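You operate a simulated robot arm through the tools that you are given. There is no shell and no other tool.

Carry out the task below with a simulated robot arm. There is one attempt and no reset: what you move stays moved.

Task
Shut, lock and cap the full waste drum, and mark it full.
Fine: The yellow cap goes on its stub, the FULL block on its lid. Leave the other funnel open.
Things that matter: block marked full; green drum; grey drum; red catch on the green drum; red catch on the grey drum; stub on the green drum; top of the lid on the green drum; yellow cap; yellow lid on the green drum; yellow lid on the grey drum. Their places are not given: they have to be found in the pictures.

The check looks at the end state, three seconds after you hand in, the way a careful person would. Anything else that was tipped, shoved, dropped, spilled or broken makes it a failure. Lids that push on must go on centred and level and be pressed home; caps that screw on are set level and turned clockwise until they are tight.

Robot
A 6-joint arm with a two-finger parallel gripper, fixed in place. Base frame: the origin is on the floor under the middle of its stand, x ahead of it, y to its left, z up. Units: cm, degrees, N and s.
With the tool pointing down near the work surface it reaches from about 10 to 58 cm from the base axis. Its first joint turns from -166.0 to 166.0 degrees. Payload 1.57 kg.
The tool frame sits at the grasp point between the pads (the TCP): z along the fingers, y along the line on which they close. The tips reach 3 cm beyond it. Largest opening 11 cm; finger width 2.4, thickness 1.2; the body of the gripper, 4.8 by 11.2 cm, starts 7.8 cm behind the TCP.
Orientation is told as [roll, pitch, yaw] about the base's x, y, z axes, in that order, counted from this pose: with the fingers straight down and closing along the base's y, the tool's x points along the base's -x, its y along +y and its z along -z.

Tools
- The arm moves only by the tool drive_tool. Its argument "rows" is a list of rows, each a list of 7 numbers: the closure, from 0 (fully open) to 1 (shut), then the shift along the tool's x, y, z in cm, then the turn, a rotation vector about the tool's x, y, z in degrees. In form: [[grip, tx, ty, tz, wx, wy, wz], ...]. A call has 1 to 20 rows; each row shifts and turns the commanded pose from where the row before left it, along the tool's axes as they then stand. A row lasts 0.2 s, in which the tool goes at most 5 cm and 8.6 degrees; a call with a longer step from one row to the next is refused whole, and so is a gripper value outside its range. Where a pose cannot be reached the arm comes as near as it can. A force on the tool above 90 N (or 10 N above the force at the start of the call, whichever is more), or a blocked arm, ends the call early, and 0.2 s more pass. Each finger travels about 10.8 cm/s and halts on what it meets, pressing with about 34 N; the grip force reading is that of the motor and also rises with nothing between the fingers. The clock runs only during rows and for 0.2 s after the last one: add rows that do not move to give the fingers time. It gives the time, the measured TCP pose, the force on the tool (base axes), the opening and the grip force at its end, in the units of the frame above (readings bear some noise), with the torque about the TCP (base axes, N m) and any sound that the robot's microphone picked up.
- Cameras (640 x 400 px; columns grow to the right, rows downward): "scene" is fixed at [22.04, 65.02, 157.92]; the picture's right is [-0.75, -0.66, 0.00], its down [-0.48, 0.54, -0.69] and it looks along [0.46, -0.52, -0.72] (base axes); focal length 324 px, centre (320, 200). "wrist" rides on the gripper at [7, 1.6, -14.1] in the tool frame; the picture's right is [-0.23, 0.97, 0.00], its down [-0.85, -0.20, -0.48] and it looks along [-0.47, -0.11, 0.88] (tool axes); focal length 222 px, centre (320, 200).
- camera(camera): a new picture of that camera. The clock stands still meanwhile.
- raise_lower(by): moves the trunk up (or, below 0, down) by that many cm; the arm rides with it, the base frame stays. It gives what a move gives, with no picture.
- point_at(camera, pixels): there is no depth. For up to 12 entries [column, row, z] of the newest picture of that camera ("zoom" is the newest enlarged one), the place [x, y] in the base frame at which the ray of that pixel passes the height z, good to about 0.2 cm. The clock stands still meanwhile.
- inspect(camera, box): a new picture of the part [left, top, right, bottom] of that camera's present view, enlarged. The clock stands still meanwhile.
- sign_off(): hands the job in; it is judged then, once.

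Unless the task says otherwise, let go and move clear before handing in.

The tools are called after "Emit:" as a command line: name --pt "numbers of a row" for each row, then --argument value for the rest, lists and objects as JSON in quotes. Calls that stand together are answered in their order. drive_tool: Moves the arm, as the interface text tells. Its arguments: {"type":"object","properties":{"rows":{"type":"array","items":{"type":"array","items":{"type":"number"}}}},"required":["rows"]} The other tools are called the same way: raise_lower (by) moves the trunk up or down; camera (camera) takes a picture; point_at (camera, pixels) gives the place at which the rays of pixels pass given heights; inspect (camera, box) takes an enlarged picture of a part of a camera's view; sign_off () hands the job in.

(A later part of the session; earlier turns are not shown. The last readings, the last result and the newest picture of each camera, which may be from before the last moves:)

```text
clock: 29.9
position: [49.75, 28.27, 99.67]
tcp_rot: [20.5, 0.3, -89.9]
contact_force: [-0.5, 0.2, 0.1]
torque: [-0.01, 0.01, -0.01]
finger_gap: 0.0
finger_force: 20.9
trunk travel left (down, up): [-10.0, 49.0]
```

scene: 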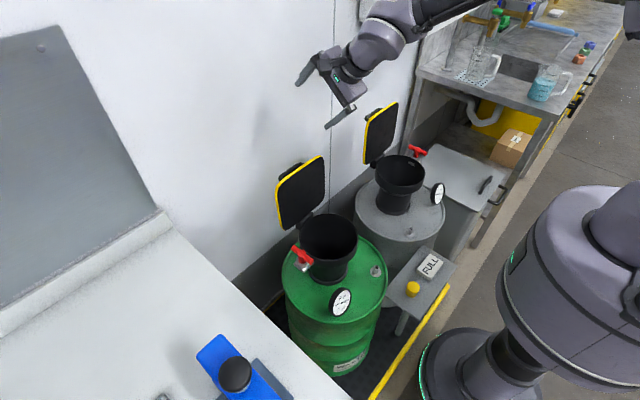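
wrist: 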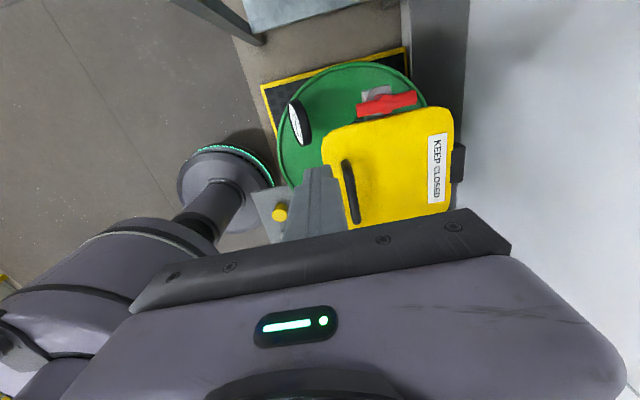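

The bench edge is at y≈45, z≈65, well clear. I'll lower the trunk 10 cm, bringing the tips to about 86.5, and then look.

Emit:
raise_lower --by -10

Emit:
camera --camera "wrist"

```text
clock: 31.2
position: [49.8, 28.19, 89.9]
tcp_rot: [20.5, 0.3, -90.0]
contact_force: [0.0, -0.2, 1.1]
torque: [-0.01, -0.01, 0.01]
finger_gap: 0.01
finger_force: 21.5
trunk travel left (down, up): [0.0, 59.0]
```

```text
taken
```

wrist: 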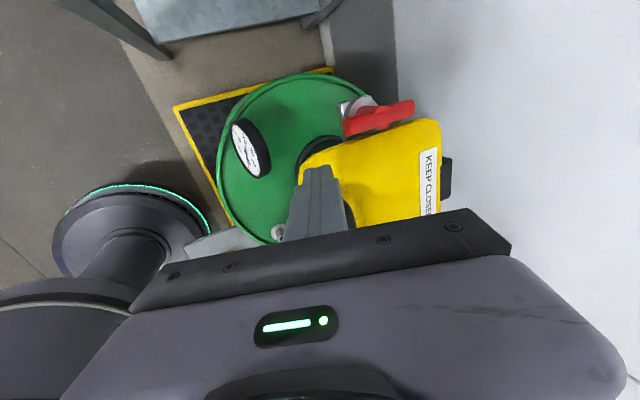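

The fingers are just above the lid beside the handle. I'll move to the near end of the T-bar, on its lid side, and lower the tips beside it.

Emit:
drive_tool --pt "1 0.1 2.65 0.99 0 0 0" --pt "1 0 2.65 0.99 0 0 0" --pt "1 0 0 0 0 0 0" --pt "1 0 -0.6 1.59 0 0 0" --pt "1 0 -0.58 1.5 0 0 0" --pt "1 0 0 0 0 0 0"

Emit:
camera --camera "wrist"

Emit:
inspect --camera "scene" --box '[270, 200, 370, 290]'

```text
clock: 32.6
position: [55.58, 28.36, 86.49]
tcp_rot: [20.6, 0.1, -89.8]
contact_force: [0.6, 0.0, 1.1]
torque: [0.03, 0.01, 0.0]
finger_gap: 0.0
finger_force: 21.0
trunk travel left (down, up): [0.0, 59.0]
```

```text
taken
```

wrist: 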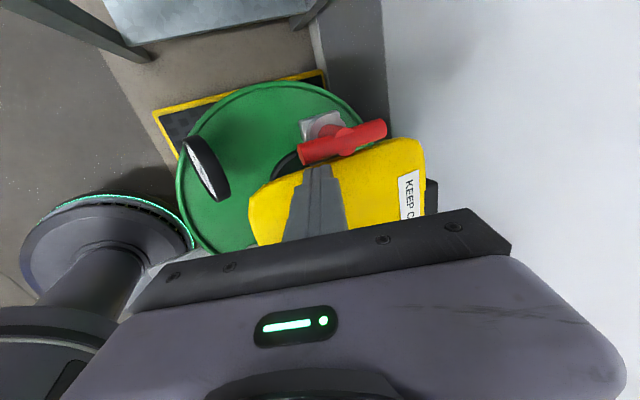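

```text
4.44 times, centred on (320, 245) of scene
```

zoom: 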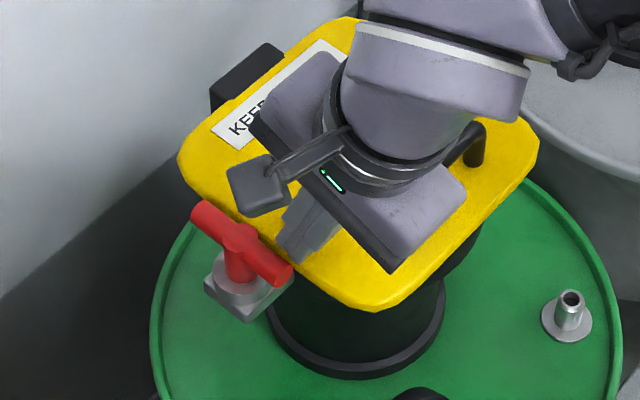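

The closed tips sit on the lid side of the bar's near end. I'll push that end gently in +y (clockwise seen from above) and watch the force.

Emit:
drive_tool --pt "1 0.5 0 0 0 0 0" --pt "1 0.4 -0.25 -0.1 0 0 0" --pt "1 0.4 -0.25 -0.1 0 0 0" --pt "1 0.4 -0.15 -0.05 0 0 0" --pt "1 0 0 0 0 0 0"

Emit:
camera --camera "wrist"

Emit:
inspect --camera "scene" --box '[270, 200, 370, 290]'

```text
clock: 33.8
position: [54.82, 30.13, 86.54]
tcp_rot: [20.5, 0.1, -89.9]
contact_force: [1.0, -2.2, 1.3]
torque: [-0.01, -0.08, -0.04]
finger_gap: 0.0
finger_force: 21.0
trunk travel left (down, up): [0.0, 59.0]
```

```text
taken
```

wrist: 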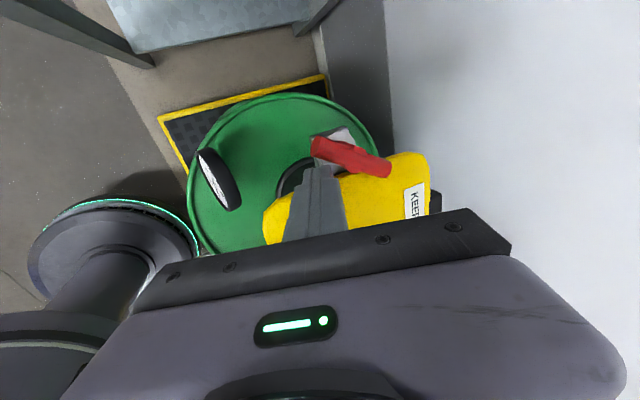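

```text
4.44 times, centred on (320, 245) of scene
```

zoom: 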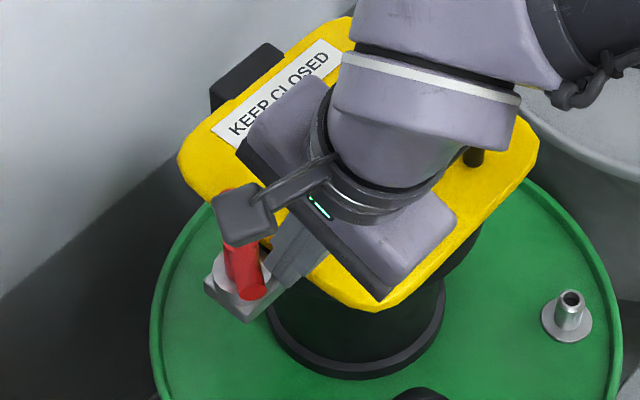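

The handle turned about 40° with only about 2 N, so clockwise works. I'll continue round to the quarter turn.

Emit:
drive_tool --pt "1 0.64 0 0 0 0 0" --pt "1 0.68 0.17 0.065 0 0 0" --pt "1 0.68 0.17 0.065 0 0 0" --pt "1 0.53 0.52 0.19 0 0 0" --pt "1 0.53 0.52 0.19 0 0 0" --pt "1 0 0 0 0 0 0"

Emit:
camera --camera "wrist"

Emit:
inspect --camera "scene" --box '[270, 200, 370, 290]'

```text
clock: 35.2
position: [56.19, 33.24, 86.54]
tcp_rot: [20.4, 0.3, -89.9]
contact_force: [-3.0, -2.1, 3.3]
torque: [-0.11, 0.01, -0.05]
finger_gap: 0.0
finger_force: 21.5
trunk travel left (down, up): [0.0, 59.0]
```

```text
taken
```

wrist: 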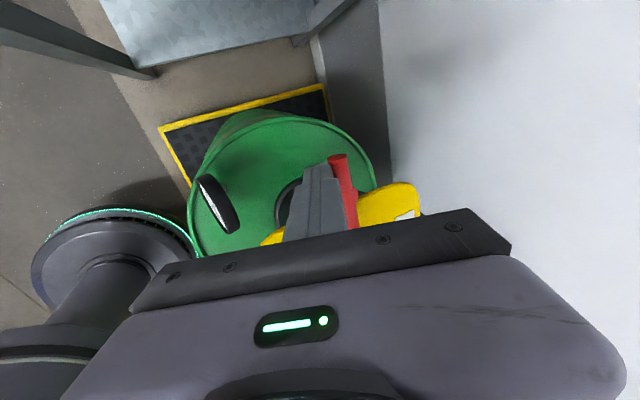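

```text
4.44 times, centred on (320, 245) of scene
```

zoom: 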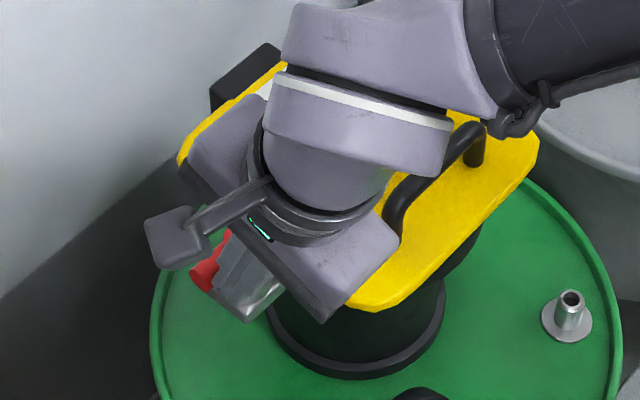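

The bar is now along y, over the lid edge. I'll nudge it a little further to feel for a stop.

Emit:
drive_tool --pt "1 0 0.28 0.105 0 0 0" --pt "1 0 0.28 0.105 0 0 0" --pt "1 0 0 0 0 0 0"

```text
clock: 36.0
position: [56.31, 33.08, 86.55]
tcp_rot: [20.3, 0.1, -90.0]
contact_force: [-49.5, -2.7, -2.9]
torque: [-0.08, 1.33, -0.34]
finger_gap: 0.0
finger_force: 21.4
trunk travel left (down, up): [0.0, 59.0]
```

A firm stop at the quarter turn (50 N), so the catch is fully locked. I'll back off, rise and check.

Emit:
drive_tool --pt "1 0 -0.94 -0.35 0 0 0" --pt "1 0 -0.94 -0.35 0 0 0" --pt "1 0 1.5 -3.9 0 0 0" --pt "1 0 1.5 -3.9 0 0 0" --pt "1 -4 0 0 6.8 0 0" --pt "1 -4 -2 0 6.8 0 0" --pt "1 -4 -3 0 6.8 0 0" --pt "1 0 -3 0 0 0 0" --pt "0 0 0 0 0 0 0"

Emit:
camera --camera "wrist"

Emit:
inspect --camera "scene" --box '[270, 200, 370, 290]'

```text
clock: 38.0
position: [47.18, 20.96, 94.0]
tcp_rot: [0.1, 0.2, -90.0]
contact_force: [0.3, -0.2, 0.4]
torque: [0.01, -0.06, -0.01]
finger_gap: 7.98
finger_force: 0.0
trunk travel left (down, up): [0.0, 59.0]
```

```text
taken
```

wrist: 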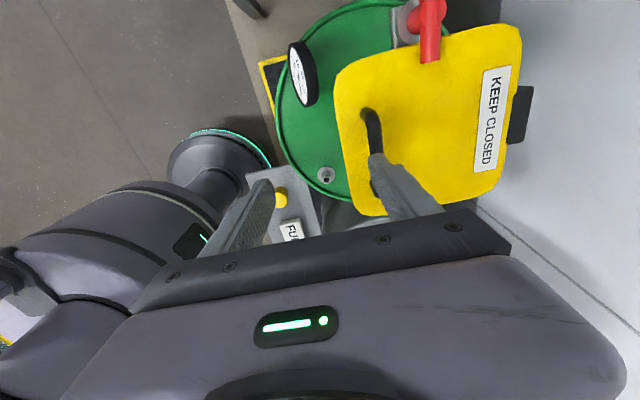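

```text
4.44 times, centred on (320, 245) of scene
```

zoom: 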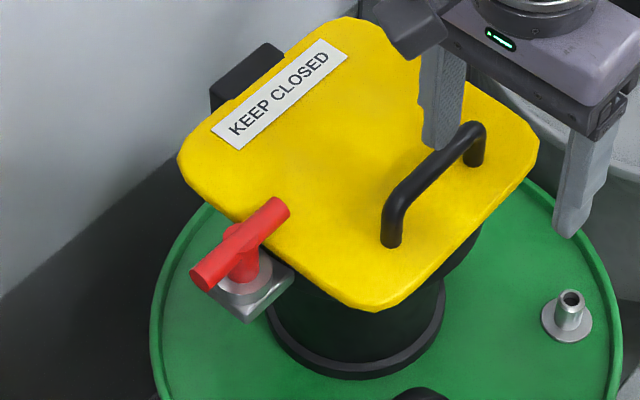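

The red bar now lies across the lid's edge, so the lid is shut and locked. Next is the cap, so I'll move over towards the small table and turn back to yaw 0.

Emit:
drive_tool --pt "0 -3.75 -2.75 0 0 0 0" --pt "0 -3.75 -2.75 0 0 0 0" --pt "0 -3.75 -2.75 0 0 0 0" --pt "0 -3.75 -2.75 0 0 0 0" --pt "0 0 0 0 0 0 -8.18" --pt "0 0 0 0 0 0 -8.18" --pt "0 0 0 0 0 0 -8.18" --pt "0 0 0 0 0 0 -8.18" --pt "0 0 0 0 0 0 -8.18" --pt "0 0 0 0 0 0 -8.18" --pt "0 0 0 0 0 0 -8.18" --pt "0 0 0 0 0 0 -8.18" --pt "0 0 0 0 0 0 -8.18" --pt "0 0 0 0 0 0 -8.18" --pt "0 0 0 0 0 0 -8.18" --pt "0 0 0 0 0 0 0"

Emit:
camera --camera "wrist"

Emit:
camera --camera "scene"

```text
clock: 41.4
position: [35.97, 6.06, 93.99]
tcp_rot: [0.2, -0.1, 0.1]
contact_force: [-0.8, 0.2, 0.2]
torque: [0.01, -0.01, -0.02]
finger_gap: 11.0
finger_force: 0.0
trunk travel left (down, up): [0.0, 59.0]
```

```text
taken
```

wrist: 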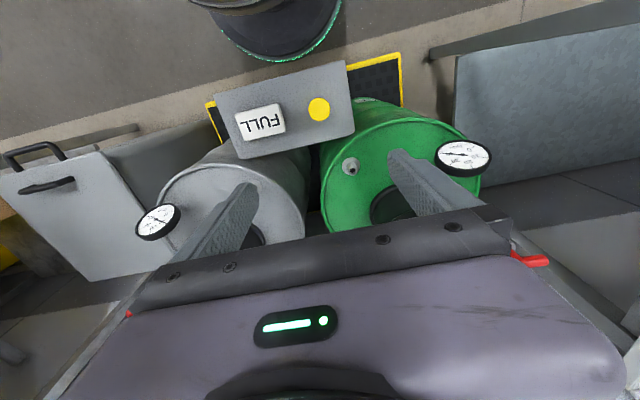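

```text
taken
```

scene: 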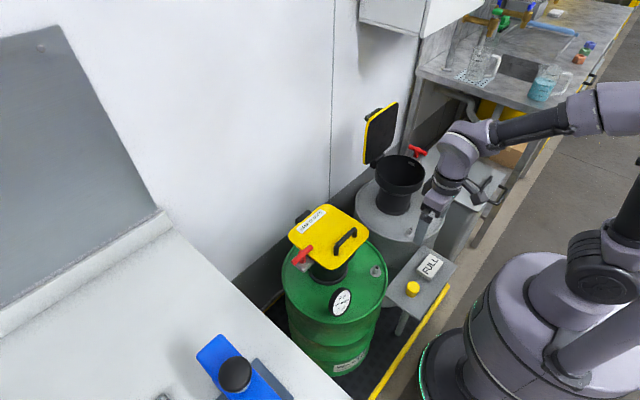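

The table, cap (319,109) and stub (350,166) are well visible from the wrist. I'll enlarge them for details such as threads, sizes and exact centres.

Emit:
inspect --camera "wrist" --box '[290, 80, 380, 190]'

Emit:
inspect --camera "scene" --box '[366, 258, 426, 302]'

Emit:
inspect --camera "wrist" --box '[205, 60, 365, 170]'

```text
3.64 times, centred on (335, 135) of wrist
```

zoom: 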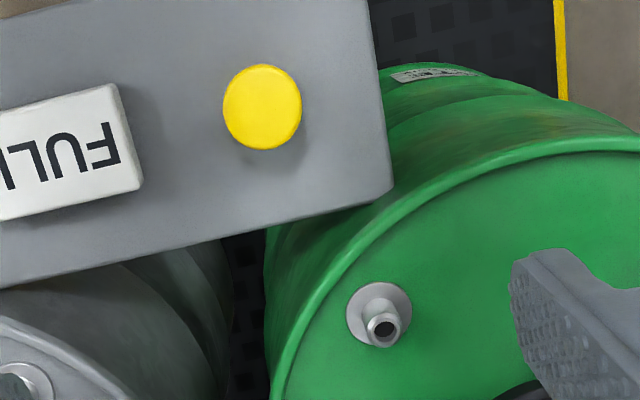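

```text
9.09 times, centred on (396, 280) of scene
```

zoom: 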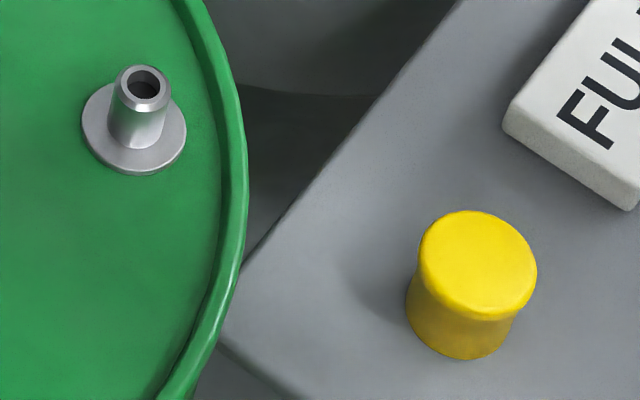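

```text
3.64 times, centred on (285, 115) of wrist
```

zoom: 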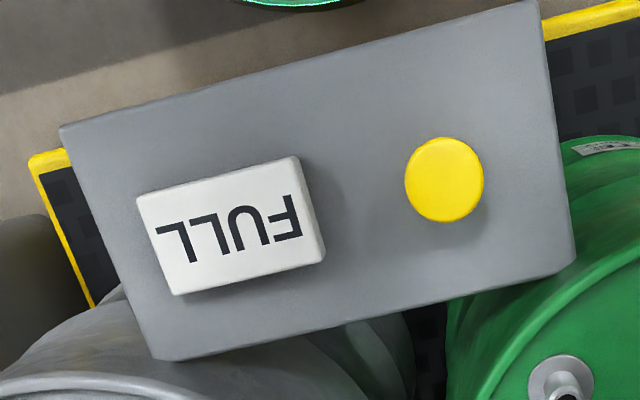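

The stub is a smooth pipe with a flange, and the cap is a smooth push-on cap about 4 cm wide. I'll triangulate the exact positions from these two views.

Emit:
point_at --camera "wrist" --pixels '[[319.05, 109.15, 62], [319.05, 109.15, 66], [352.6, 170.75, 64], [352.6, 170.75, 68], [261.1, 122.4, 61], [261.1, 122.4, 65], [348, 154, 64], [299, 165, 61], [213.5, 95, 61], [344, 63, 61], [354, 131, 61], [242, 158, 61]]'

Emit:
point_at --camera "scene" --pixels '[[413.5, 287.15, 62], [413.5, 287.15, 66], [376.53, 267.13, 64], [376.53, 267.13, 68], [430.1, 266.6, 61], [430.1, 266.6, 65], [375.6, 272.1, 64]]'

```text
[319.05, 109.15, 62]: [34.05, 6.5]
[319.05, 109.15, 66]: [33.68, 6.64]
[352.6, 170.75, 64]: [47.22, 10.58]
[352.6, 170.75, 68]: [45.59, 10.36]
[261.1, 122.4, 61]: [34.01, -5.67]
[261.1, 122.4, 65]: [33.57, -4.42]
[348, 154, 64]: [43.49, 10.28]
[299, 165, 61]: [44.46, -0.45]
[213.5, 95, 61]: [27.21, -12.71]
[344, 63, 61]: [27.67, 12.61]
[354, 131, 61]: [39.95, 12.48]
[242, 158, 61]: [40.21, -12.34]
```

```text
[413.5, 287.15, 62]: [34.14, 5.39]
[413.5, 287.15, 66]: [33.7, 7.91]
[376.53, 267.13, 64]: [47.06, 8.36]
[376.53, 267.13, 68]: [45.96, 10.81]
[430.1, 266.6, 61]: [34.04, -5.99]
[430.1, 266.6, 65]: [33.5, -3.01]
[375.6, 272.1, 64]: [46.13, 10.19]
```

The cap's top centre is at about (33.9,6.6,63.9) and the stub top near (46.0,10.4,67). I'll check the table height and block corners, then go down closer over the cap.

Emit:
point_at --camera "wrist" --pixels '[[355.1, 132.25, 60], [355.1, 132.25, 63], [353.2, 170, 66.5]]'

Emit:
point_at --camera "scene" --pixels '[[385.2, 296, 60], [385.2, 296, 63]]'

Emit:
drive_tool --pt "0 0.6 0 4.5 0 0 0" --pt "0 0.6 0 4.5 0 0 0" --pt "0 0.6 0 4.5 0 0 0" --pt "0 0 0 0 0 0 0"

Emit:
camera --camera "wrist"

```text
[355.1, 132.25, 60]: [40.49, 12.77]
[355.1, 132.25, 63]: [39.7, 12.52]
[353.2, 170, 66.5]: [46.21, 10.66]
```

```text
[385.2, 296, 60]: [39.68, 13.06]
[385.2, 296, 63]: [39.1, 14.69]
```

```text
clock: 42.4
position: [34.21, 6.21, 80.45]
tcp_rot: [0.2, 0.0, 0.1]
contact_force: [-0.2, -0.4, -0.4]
torque: [0.0, 0.02, -0.03]
finger_gap: 10.99
finger_force: 0.1
trunk travel left (down, up): [0.0, 59.0]
```

```text
taken
```

wrist: 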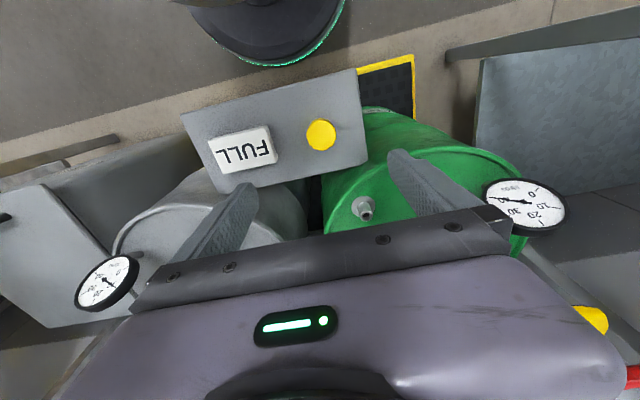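

The wrist view now shows the cap at (320,135) and the stub at (363,208) closer up. I'll enlarge for precise centres.

Emit:
inspect --camera "wrist" --box '[290, 105, 390, 225]'

Emit:
inspect --camera "wrist" --box '[295, 110, 345, 160]'

```text
3.33 times, centred on (340, 165) of wrist
```

zoom: 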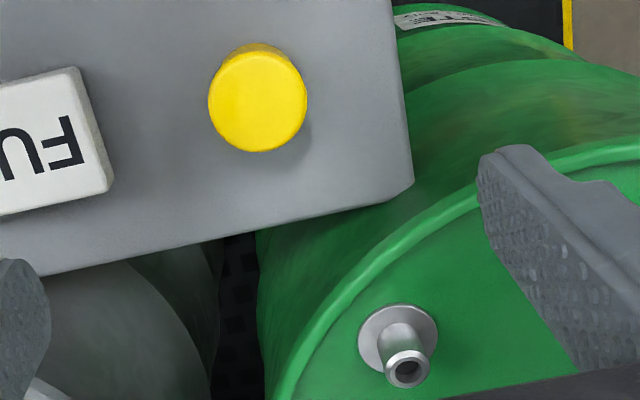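

```text
8.00 times, centred on (320, 135) of wrist
```

zoom: 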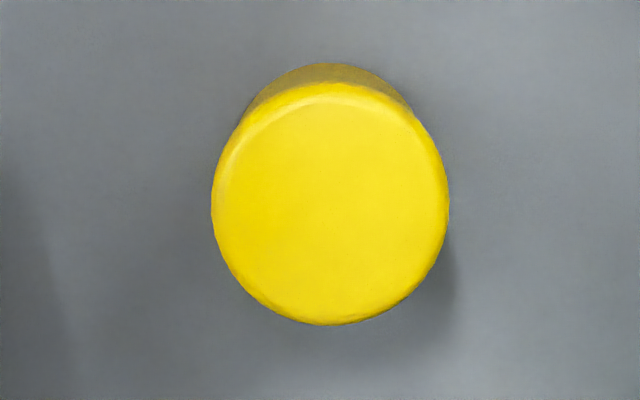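

The cap top is at wrist pixel (321.3,135.6) and the stub mouth at (366.4,216). I'll get their coordinates from this closer view.

Emit:
point_at --camera "wrist" --pixels '[[321.25, 135.6, 63.9], [321.25, 135.6, 62], [366.4, 216, 66], [366.4, 216, 67], [366.4, 216, 68], [359.3, 202, 64], [359.3, 202, 65]]'

```text
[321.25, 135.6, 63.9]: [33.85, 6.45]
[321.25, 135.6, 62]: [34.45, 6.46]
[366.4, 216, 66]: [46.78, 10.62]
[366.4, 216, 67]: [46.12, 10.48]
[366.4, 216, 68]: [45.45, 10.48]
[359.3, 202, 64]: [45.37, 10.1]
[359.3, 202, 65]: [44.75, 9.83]
```

The cap is at (33.85,6.45) with its top near 63.9. I'll narrow the opening to about 6.5 cm to stay clear of the FULL block, go down over the cap and grip its upper part.

Emit:
drive_tool --pt "0.41 0.3 0.22 0 0 0 0" --pt "0.41 0 0 0 0 0 0" --pt "0.41 0 0 4 0 0 0" --pt "0.41 0 0 4 0 0 0" --pt "0.41 0 0 0 0 0 0"

Emit:
camera --camera "wrist"

```text
clock: 43.6
position: [34.17, 6.43, 72.35]
tcp_rot: [0.2, -0.1, 0.0]
contact_force: [1.0, -1.1, 0.9]
torque: [0.02, 0.02, 0.01]
finger_gap: 6.5
finger_force: 0.1
trunk travel left (down, up): [0.0, 59.0]
```

```text
taken
```

wrist: 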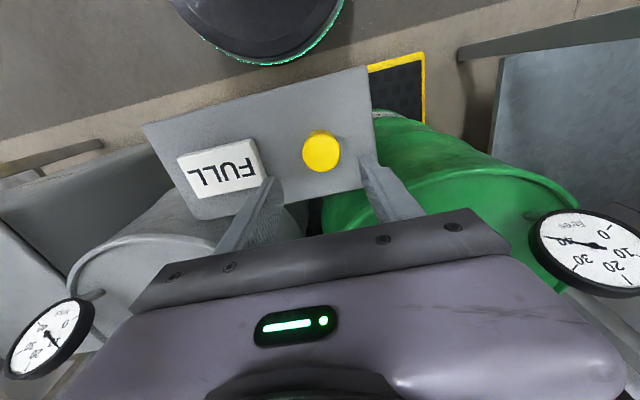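

The cap is centred at about (321,151) between the fingers. I'll check its place from here once more.

Emit:
inspect --camera "wrist" --box '[280, 115, 380, 195]'

Emit:
point_at --camera "wrist" --pixels '[[321.5, 153, 63.9], [321.5, 153, 63], [302, 154, 63.9], [341, 150, 63.9], [321, 172, 63.9]]'

```text
5.00 times, centred on (330, 155) of wrist
```

zoom: 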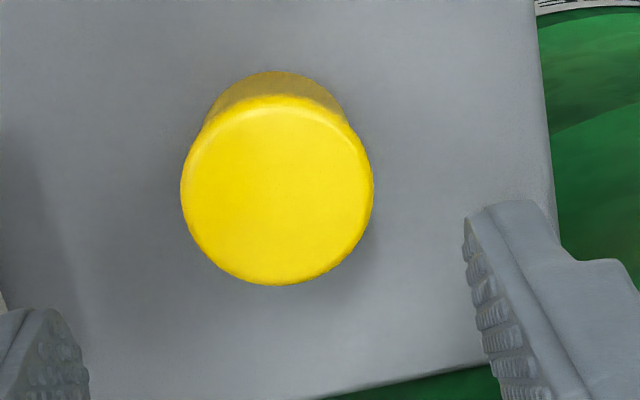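

```text
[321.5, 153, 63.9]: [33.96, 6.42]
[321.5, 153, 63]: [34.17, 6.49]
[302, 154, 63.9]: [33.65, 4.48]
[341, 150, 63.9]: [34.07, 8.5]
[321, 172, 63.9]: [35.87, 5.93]
```

The cap centre is (33.96,6.42), under the TCP within about 0.2 cm. I'll descend and close on it.

Emit:
drive_tool --pt "0.41 0.15 0 3.7 0 0 0" --pt "0.41 0 0 3.7 0 0 0" --pt "0.41 0 0 0 0 0 0" --pt "0.6 0 0 0 0 0 0" --pt "0.75 0 0 0 0 0 0" --pt "0.75 0 0 0 0 0 0" --pt "0.75 0 0 0 0 0 0"

```text
clock: 45.2
position: [33.83, 6.31, 64.93]
tcp_rot: [-0.1, 0.0, 0.0]
contact_force: [-0.4, -0.9, -0.6]
torque: [0.0, 0.0, -0.03]
finger_gap: 3.85
finger_force: 34.3
trunk travel left (down, up): [0.0, 59.0]
```

The cap is held (gap 3.85, 34 N). I'll lift it and look at it from both cameras.

Emit:
drive_tool --pt "0.75 0 0 -2 0 0 0" --pt "0.75 0 0 -4 0 0 0" --pt "0.75 0 0 -4 0 0 0" --pt "0.75 0 0 -3 0 0 0" --pt "0.75 0 0 0 0 0 0"

Emit:
camera --camera "wrist"

Emit:
inspect --camera "scene" --box '[360, 230, 460, 310]'

```text
clock: 46.4
position: [33.81, 6.42, 78.18]
tcp_rot: [0.2, 0.0, 0.2]
contact_force: [0.1, 0.6, -1.3]
torque: [-0.02, 0.02, 0.01]
finger_gap: 3.83
finger_force: 34.0
trunk travel left (down, up): [0.0, 59.0]
```

```text
taken
```

wrist: 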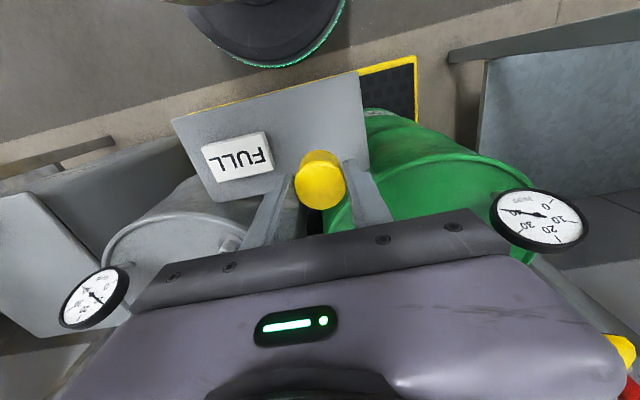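

```text
5.00 times, centred on (410, 270) of scene
```

zoom: 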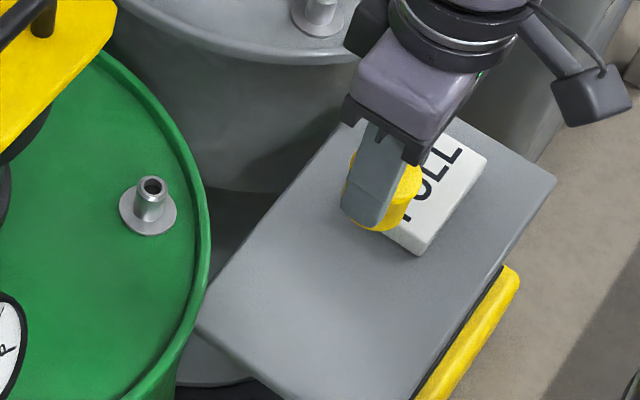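

The cap is held level. Before going over the stub I'll take another wrist sighting of it from a spot where the fingers don't hide it.

Emit:
drive_tool --pt "0.75 -2.1 -3.2 0 0 0 0" --pt "0.75 -2.1 -3.2 0 0 0 0" --pt "0.75 0 0 0 0 0 0" --pt "0.75 0 0 0 0 0 0"

Emit:
camera --camera "wrist"

Emit:
inspect --camera "wrist" --box '[370, 170, 450, 230]'

Emit:
inspect --camera "scene" --box '[356, 250, 396, 285]'

```text
clock: 47.4
position: [37.93, -0.0, 78.36]
tcp_rot: [0.2, -0.1, 0.0]
contact_force: [-0.2, -0.9, 0.5]
torque: [0.03, -0.01, -0.02]
finger_gap: 3.87
finger_force: 33.5
trunk travel left (down, up): [0.0, 59.0]
```

```text
taken
```

wrist: 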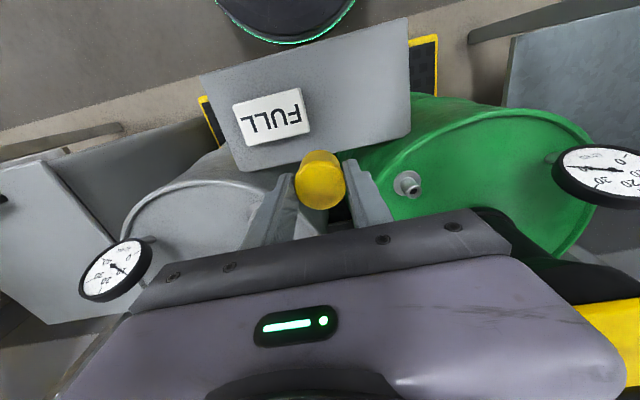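

```text
6.67 times, centred on (410, 200) of wrist
```

zoom: 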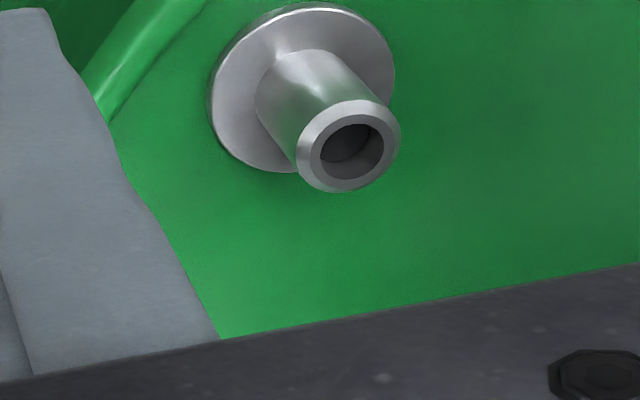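

```text
11.43 times, centred on (376, 268) of scene
```

zoom: 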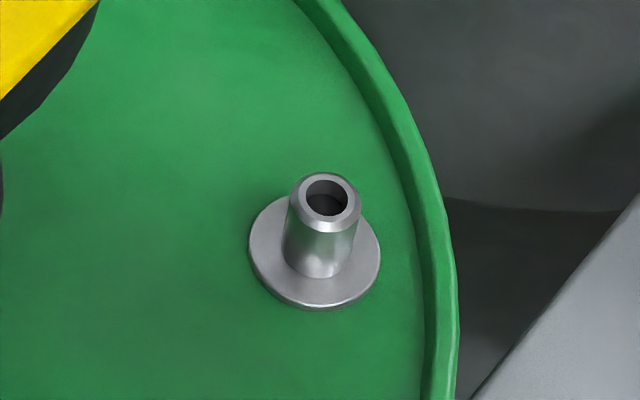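

The stub's mouth is at wrist pixel (414.2,191.9) and scene pixel (376.5,267.8). I'll triangulate it from these.

Emit:
point_at --camera "wrist" --pixels '[[414.2, 191.9, 66], [414.2, 191.9, 67], [414.2, 191.9, 68], [407.3, 183.2, 64], [407.3, 183.2, 65], [407.3, 183.2, 66]]'

Emit:
point_at --camera "scene" --pixels '[[376.5, 267.8, 66], [376.5, 267.8, 67], [376.5, 267.8, 68], [375.56, 272.55, 64], [375.56, 272.55, 65], [375.56, 272.55, 66]]'

```text
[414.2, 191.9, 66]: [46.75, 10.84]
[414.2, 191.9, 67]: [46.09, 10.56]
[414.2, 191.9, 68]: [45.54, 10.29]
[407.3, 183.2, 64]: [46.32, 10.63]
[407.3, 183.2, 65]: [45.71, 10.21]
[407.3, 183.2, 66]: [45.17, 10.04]
```

```text
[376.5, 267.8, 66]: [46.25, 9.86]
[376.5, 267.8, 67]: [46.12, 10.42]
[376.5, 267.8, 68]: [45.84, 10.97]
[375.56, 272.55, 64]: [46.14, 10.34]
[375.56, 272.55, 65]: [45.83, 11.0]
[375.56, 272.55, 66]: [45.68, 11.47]
```

The stub axis is at (46.08,10.50), with its mouth at z≈67.1 and flange at 64.3. I'll check how well the cap is centred in the grip: if centred, its top should appear at about (321,187).

Emit:
inspect --camera "wrist" --box '[280, 140, 360, 220]'

Emit:
inspect --camera "scene" --box '[385, 210, 455, 280]'

```text
5.00 times, centred on (320, 180) of wrist
```

zoom: 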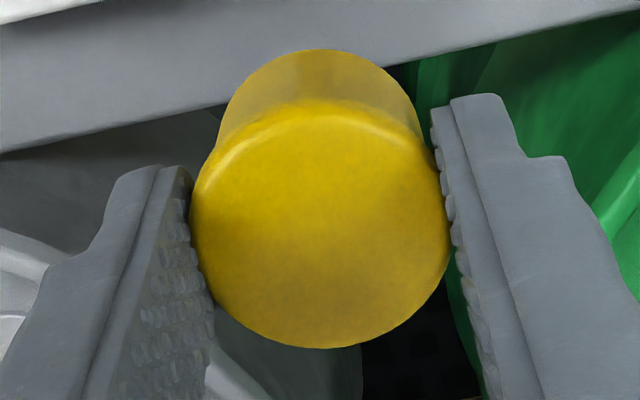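

```text
5.71 times, centred on (420, 245) of scene
```

zoom: 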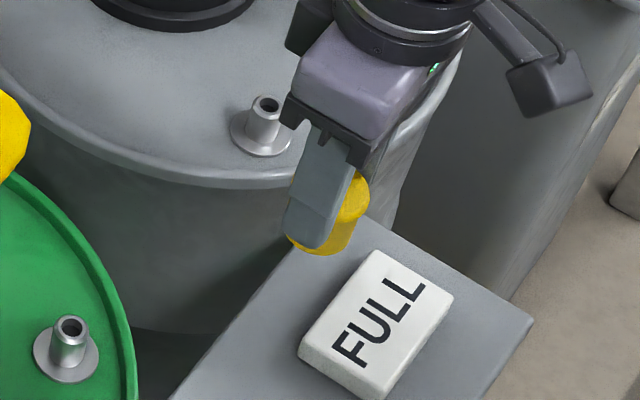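

The cap is centred in the grip within about 0.1 cm. I'll move it over the stub, still high, and check the alignment in the scene view.

Emit:
drive_tool --pt "0.75 -2.7 3.5 0 0 0 0" --pt "0.75 -2.7 3.5 0 0 0 0" --pt "0.75 -2.7 3.5 0 0 0 0" --pt "0.75 0 0 0 0 0 0" --pt "0.75 0 0 2.5 0 0 0" --pt "0.75 0 0 2 0 0 0" --pt "0.75 0 0 0 0 0 0"

Emit:
camera --camera "wrist"

Emit:
inspect --camera "scene" --box '[340, 220, 420, 290]'

```text
clock: 49.0
position: [46.18, 10.56, 74.24]
tcp_rot: [0.4, -1.0, 0.1]
contact_force: [5.5, 0.3, 90.4]
torque: [0.86, -3.32, -0.02]
finger_gap: 3.82
finger_force: 33.6
trunk travel left (down, up): [0.0, 59.0]
```

```text
taken
```

wrist: 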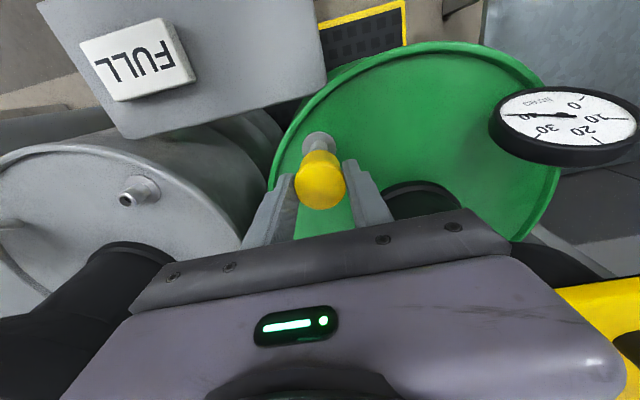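

```text
5.71 times, centred on (380, 255) of scene
```

zoom: 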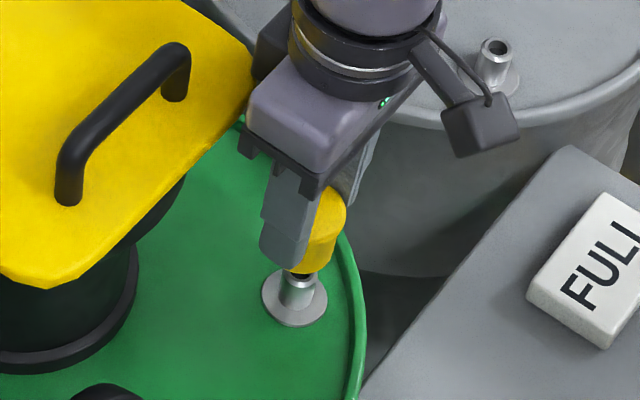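

The force reads 90 N upward with a torque that puts the contact about 4 cm to the +x side: the gripper body is touching the lid's front corner, while the cap is still above the stub. I'll lift straight up at once and rethink.

Emit:
drive_tool --pt "0.75 0 0 -1.5 0 0 0" --pt "0.75 0 0 -2.5 0 0 0" --pt "0.75 0 0 0 0 0 0"

Emit:
inspect --camera "scene" --box '[270, 190, 390, 290]'

Emit:
camera --camera "wrist"

```text
clock: 49.8
position: [46.0, 10.36, 77.59]
tcp_rot: [0.2, 0.0, 0.1]
contact_force: [0.0, -0.4, 0.5]
torque: [-0.02, -0.03, 0.0]
finger_gap: 3.85
finger_force: 34.0
trunk travel left (down, up): [0.0, 59.0]
```

```text
4.00 times, centred on (330, 240) of scene
```

zoom: 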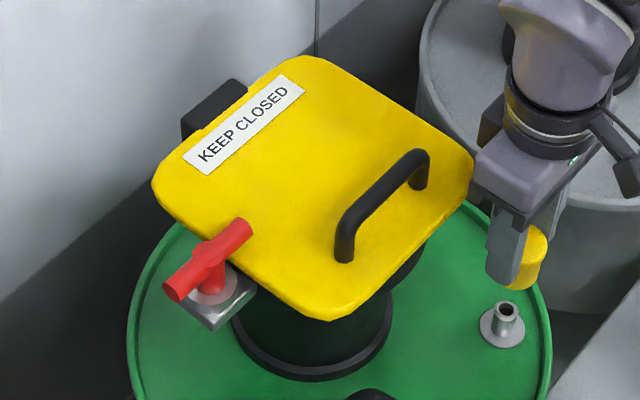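

```text
taken
```

wrist: 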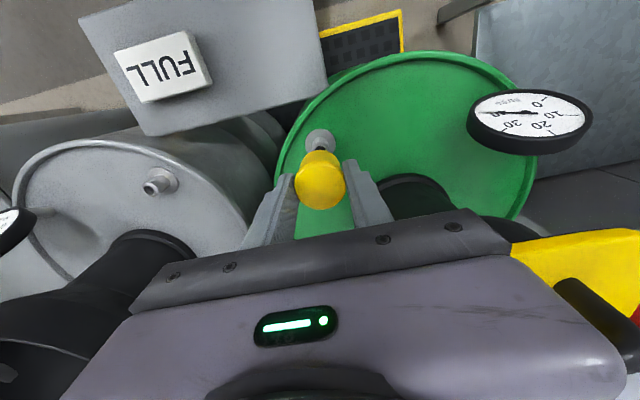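

The lid and catch look unchanged. I'll measure the lid's front edge precisely, so I can plan a tilted grip that keeps the gripper body away from it.

Emit:
point_at --camera "scene" --pixels '[[332.5, 270, 82.5], [369.5, 231.5, 82.5], [351, 252, 82.5], [346, 256.5, 82.5], [366, 237.5, 82.5], [326, 217.5, 82.5]]'

Emit:
point_at --camera "wrist" --pixels '[[512, 245, 82.5], [545, 285, 82.5], [640, 230, 82.5]]'

```text
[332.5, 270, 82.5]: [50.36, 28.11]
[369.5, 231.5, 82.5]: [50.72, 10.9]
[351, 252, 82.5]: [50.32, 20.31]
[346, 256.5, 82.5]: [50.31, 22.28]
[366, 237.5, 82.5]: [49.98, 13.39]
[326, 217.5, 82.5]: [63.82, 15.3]
```

```text
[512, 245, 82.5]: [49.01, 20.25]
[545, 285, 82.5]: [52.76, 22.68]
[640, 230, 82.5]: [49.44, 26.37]
```

The lid's front edge is at x≈50.2 and the gripper body overhangs about 4 cm, so an upright grip can't work here. I'll set the cap back on the table, regrip it with the tool tilted about 15° (body leaning away from the lid) and the cap still level.

Emit:
drive_tool --pt "0.75 4.03 -1.33 0 0 0 0" --pt "0.75 4.03 -1.33 0 0 0 0" --pt "0.75 4.03 -1.33 0 0 0 0" --pt "0.75 0 0 0 0 0 0" --pt "0.75 0 0 4 0 0 0" --pt "0.75 0 0 4 0 0 0" --pt "0.75 0 0 3.5 0 0 0" --pt "0.75 0 0 0.7 0 0 0" --pt "0.75 0 0 0 0 0 0"

Emit:
drive_tool --pt "0.75 0 0 0.2 0 0 0" --pt "0.75 0 0 0.15 0 0 0" --pt "0.75 0 0 0 0 0 0"

```text
clock: 51.8
position: [34.08, 6.52, 65.47]
tcp_rot: [0.1, -0.2, 0.1]
contact_force: [0.2, 0.8, -0.1]
torque: [-0.02, 0.0, -0.02]
finger_gap: 3.87
finger_force: 33.9
trunk travel left (down, up): [0.0, 59.0]
```

```text
clock: 52.6
position: [34.13, 6.51, 65.09]
tcp_rot: [0.1, 0.1, 0.1]
contact_force: [0.1, -0.3, -0.7]
torque: [0.0, 0.0, -0.01]
finger_gap: 3.84
finger_force: 34.0
trunk travel left (down, up): [0.0, 59.0]
```

Emit:
drive_tool --pt "0.75 0 0 0.15 0 0 0" --pt "0.75 0 0 0 0 0 0"

Emit:
drive_tool --pt "0.75 0 0 0.1 0 0 0" --pt "0.75 0 0 0 0 0 0"

```text
clock: 53.2
position: [34.05, 6.48, 64.99]
tcp_rot: [0.1, 0.0, 0.2]
contact_force: [0.4, -0.1, -1.3]
torque: [-0.01, 0.0, 0.01]
finger_gap: 3.81
finger_force: 33.9
trunk travel left (down, up): [0.0, 59.0]
```

```text
clock: 53.8
position: [33.96, 6.51, 64.9]
tcp_rot: [0.2, 0.0, 0.2]
contact_force: [-0.9, -3.6, 19.3]
torque: [-0.17, -0.03, -0.05]
finger_gap: 3.86
finger_force: 33.9
trunk travel left (down, up): [0.0, 59.0]
```

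The cap is back on the table (19 N contact). I'll open slightly, tilt the tool 15° with the body leaning towards the base, re-centre on the cap and regrip.

Emit:
drive_tool --pt "0.45 0 0 0 0 0 0" --pt "0.45 0 0 0 0 0 0" --pt "0.45 0.3 0 0 0 -7.5 0" --pt "0.45 0.3 0 0 0 -7.5 0" --pt "0.45 0 0 0 0 0 0"

Emit:
camera --camera "wrist"

Emit:
inspect --camera "scene" --box '[370, 230, 460, 310]'

```text
clock: 55.0
position: [33.42, 6.63, 64.64]
tcp_rot: [0.2, -15.1, 0.1]
contact_force: [0.0, -0.5, -0.1]
torque: [0.0, -0.03, 0.01]
finger_gap: 6.03
finger_force: 0.1
trunk travel left (down, up): [0.0, 59.0]
```

```text
taken
```

wrist: 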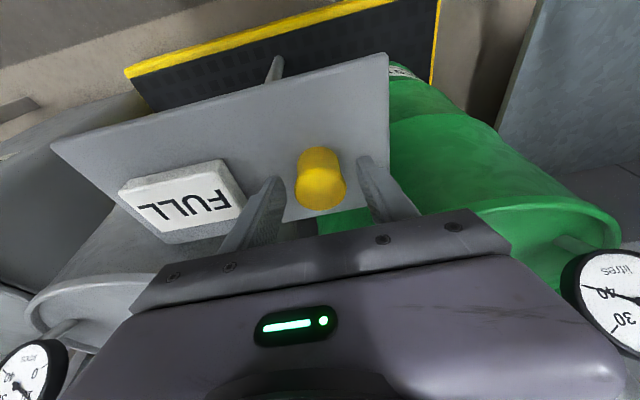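

```text
5.00 times, centred on (415, 270) of scene
```

zoom: 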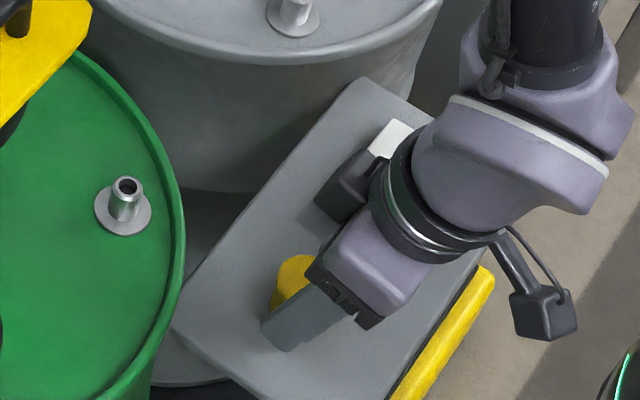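

The tilt of 15.1° is reached and the cap sits between the fingers. I'll close on it and lift.

Emit:
drive_tool --pt "0.6 0 0 0 0 0 0" --pt "0.75 0 0 0 0 0 0" --pt "0.75 0 0 0 0 0 0" --pt "0.75 0 0 0 0 0 0" --pt "0.75 -0.52 0 -1.93 0 0 0" --pt "0.75 -0.78 0 -2.9 0 0 0" --pt "0.75 -1.035 0 -3.86 0 0 0" --pt "0.75 -1.035 0 -3.86 0 0 0" --pt "0.75 0 0 0 0 0 0"

Emit:
inspect --camera "wrist" --box '[270, 130, 370, 230]'

Emit:
inspect --camera "scene" --box '[370, 210, 460, 290]'

```text
clock: 57.0
position: [34.46, 6.73, 77.44]
tcp_rot: [0.1, -14.9, 0.1]
contact_force: [0.0, 0.0, 0.3]
torque: [0.02, -0.03, 0.03]
finger_gap: 3.84
finger_force: 34.0
out of reach, approached as far as the arm can: row 7, 8
trunk travel left (down, up): [0.0, 59.0]
```

```text
4.00 times, centred on (320, 180) of wrist
```

zoom: 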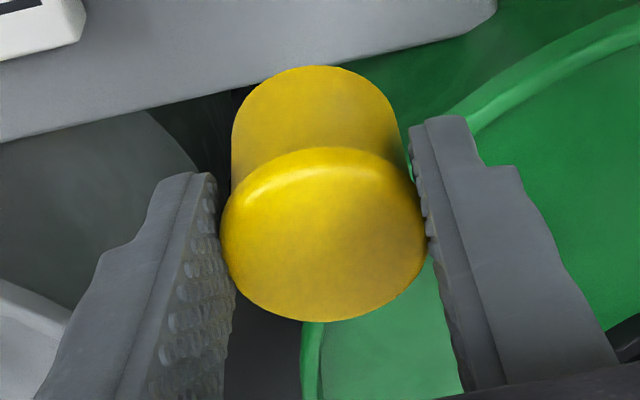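

```text
5.00 times, centred on (415, 250) of scene
```

zoom: 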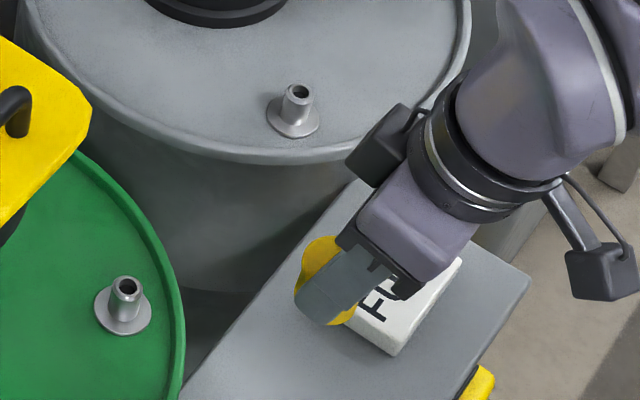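

The cap is held level in the tilted grip (cap about 0.55 cm ahead of the TCP). I'll move it above the stub and check from the scene camera.

Emit:
drive_tool --pt "0.75 -3.565 1.27 0.956 0 0 0" --pt "0.75 -3.565 1.27 0.956 0 0 0" --pt "0.75 -3.565 1.27 0.956 0 0 0" --pt "0.75 0 0 0 0 0 0"

Emit:
camera --camera "wrist"

Emit:
inspect --camera "scene" --box '[340, 220, 420, 290]'

```text
clock: 58.0
position: [45.7, 10.36, 77.41]
tcp_rot: [0.2, -15.0, 0.0]
contact_force: [0.8, -0.6, 0.7]
torque: [0.0, 0.0, 0.03]
finger_gap: 3.82
finger_force: 34.0
trunk travel left (down, up): [0.0, 59.0]
```

```text
taken
```

wrist: 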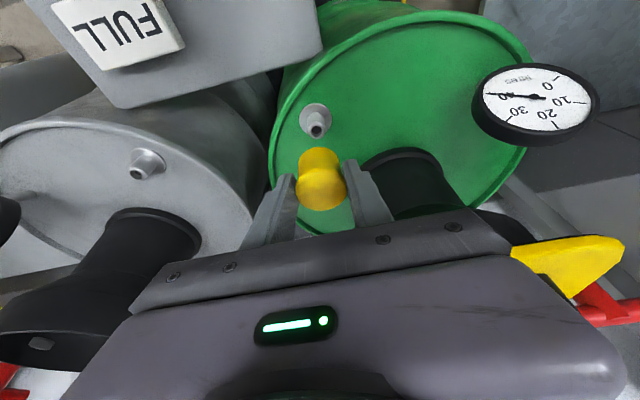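

```text
5.71 times, centred on (380, 255) of scene
```

zoom: 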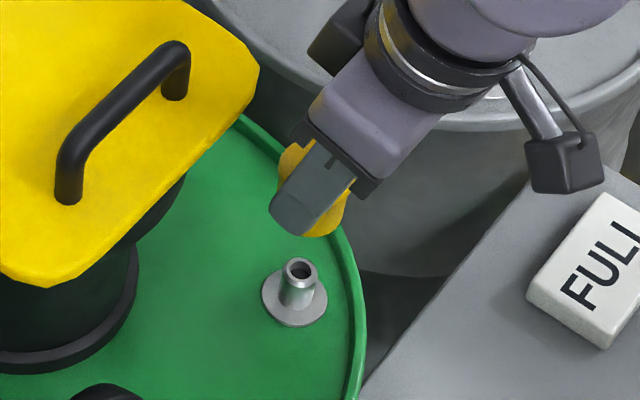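

From here the wrist camera sees both the cap and the stub (316,125). I'll use this view for an accurate relative alignment.

Emit:
inspect --camera "wrist" --box '[280, 90, 360, 220]'

Emit:
inspect --camera "wrist" --box '[295, 95, 345, 145]'

```text
3.08 times, centred on (320, 155) of wrist
```

zoom: 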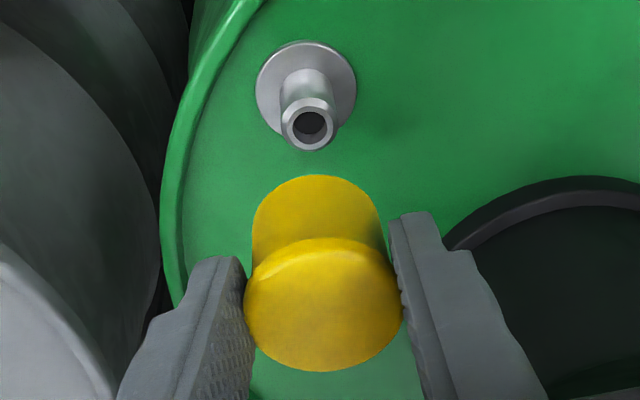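

```text
8.00 times, centred on (320, 120) of wrist
```

zoom: 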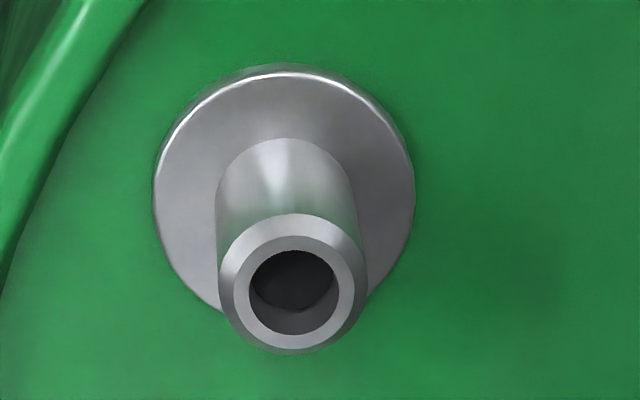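

By this view the stub mouth is about 0.15 cm to +y and 0.1 cm to -x of the cap's axis. I'll apply that correction and descend to just above the mouth (cap bottom ≈ 67.6).

Emit:
drive_tool --pt "0.75 0.097 0.17 -0.026 0 0 0" --pt "0.75 0.7 0 2.61 0 0 0" --pt "0.75 0.65 0 2.42 0 0 0" --pt "0.75 0 0 0 0 0 0"

Emit:
inspect --camera "wrist" --box '[270, 120, 370, 220]'

Emit:
inspect --camera "scene" --box '[345, 235, 405, 285]'

```text
clock: 59.0
position: [45.49, 10.69, 72.25]
tcp_rot: [0.2, -15.0, 0.1]
contact_force: [-0.3, -0.1, -0.2]
torque: [0.0, 0.04, 0.01]
finger_gap: 3.85
finger_force: 33.9
trunk travel left (down, up): [0.0, 59.0]
```

```text
4.00 times, centred on (320, 170) of wrist
```

zoom: 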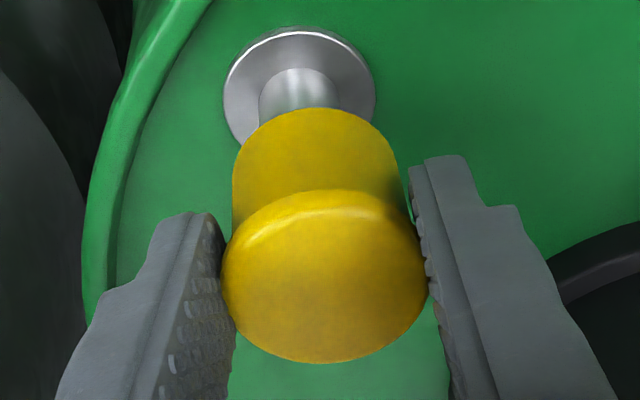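

```text
8.00 times, centred on (375, 260) of scene
```

zoom: 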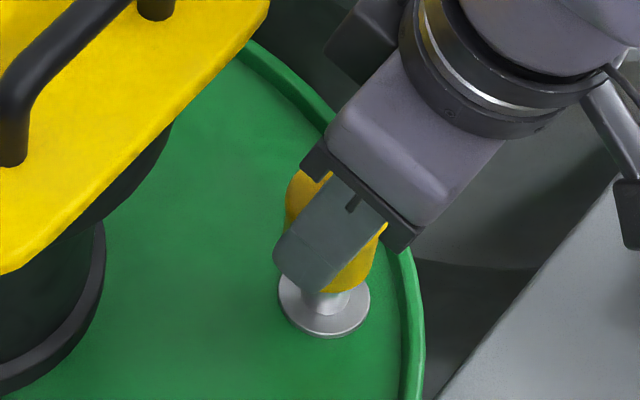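

The cap is right above the mouth; the axis is within about 0.1 cm (slightly +y). I'll correct 0.08 cm and lower gently, watching the force.

Emit:
drive_tool --pt "0.75 0 -0.08 0 0 0 0" --pt "0.75 0.104 0 0.386 0 0 0" --pt "0.75 0.104 0 0.386 0 0 0" --pt "0.75 0 0 0 0 0 0"

Emit:
drive_tool --pt "0.75 0.078 0 0.29 0 0 0" --pt "0.75 0 0 0 0 0 0"

```text
clock: 60.0
position: [45.48, 10.66, 71.49]
tcp_rot: [0.2, -15.1, 0.0]
contact_force: [-8.1, -0.8, 19.3]
torque: [-0.01, 0.44, 0.02]
finger_gap: 3.84
finger_force: 33.2
trunk travel left (down, up): [0.0, 59.0]
```

```text
clock: 60.6
position: [45.44, 10.55, 70.96]
tcp_rot: [0.3, -15.1, 0.0]
contact_force: [-8.8, -3.5, -4.1]
torque: [-0.11, 0.35, -0.01]
finger_gap: 3.84
finger_force: 33.5
trunk travel left (down, up): [0.0, 59.0]
```

The force rose to 19 N and then dropped as the cap slipped down onto the mouth, with a sideways force of about -9 N in x. I'll relieve that by shifting slightly to -x, then look.

Emit:
drive_tool --pt "0.75 0.1 -0.04 -0.026 0 0 0" --pt "0.75 0 0 0 0 0 0"

Emit:
inspect --camera "wrist" --box '[270, 120, 370, 220]'

Emit:
inspect --camera "scene" --box '[345, 235, 405, 285]'

```text
clock: 61.2
position: [45.41, 10.61, 71.21]
tcp_rot: [0.2, -15.1, 0.0]
contact_force: [-3.3, -2.3, -2.5]
torque: [-0.12, 0.18, -0.02]
finger_gap: 3.82
finger_force: 34.1
trunk travel left (down, up): [0.0, 59.0]
```

```text
4.00 times, centred on (320, 170) of wrist
```

zoom: 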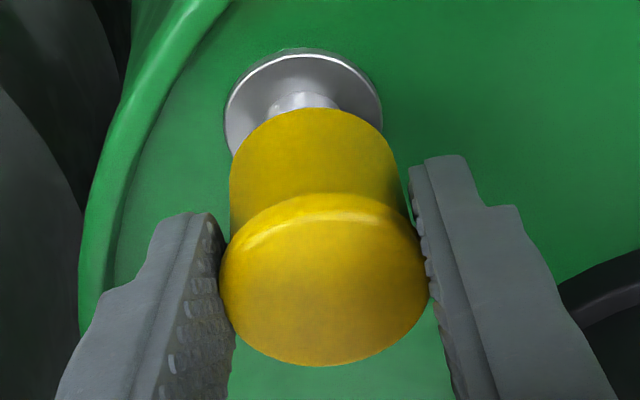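

```text
8.00 times, centred on (375, 260) of scene
```

zoom: 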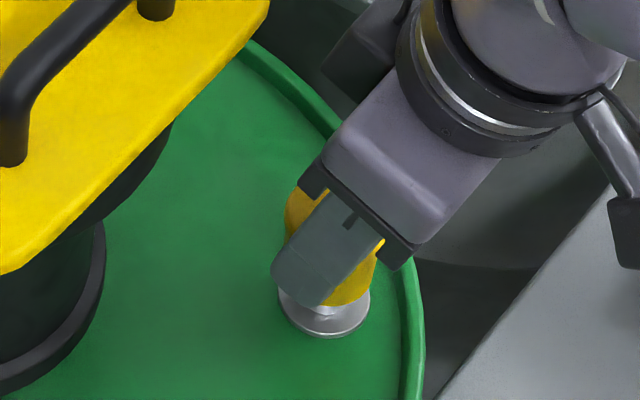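

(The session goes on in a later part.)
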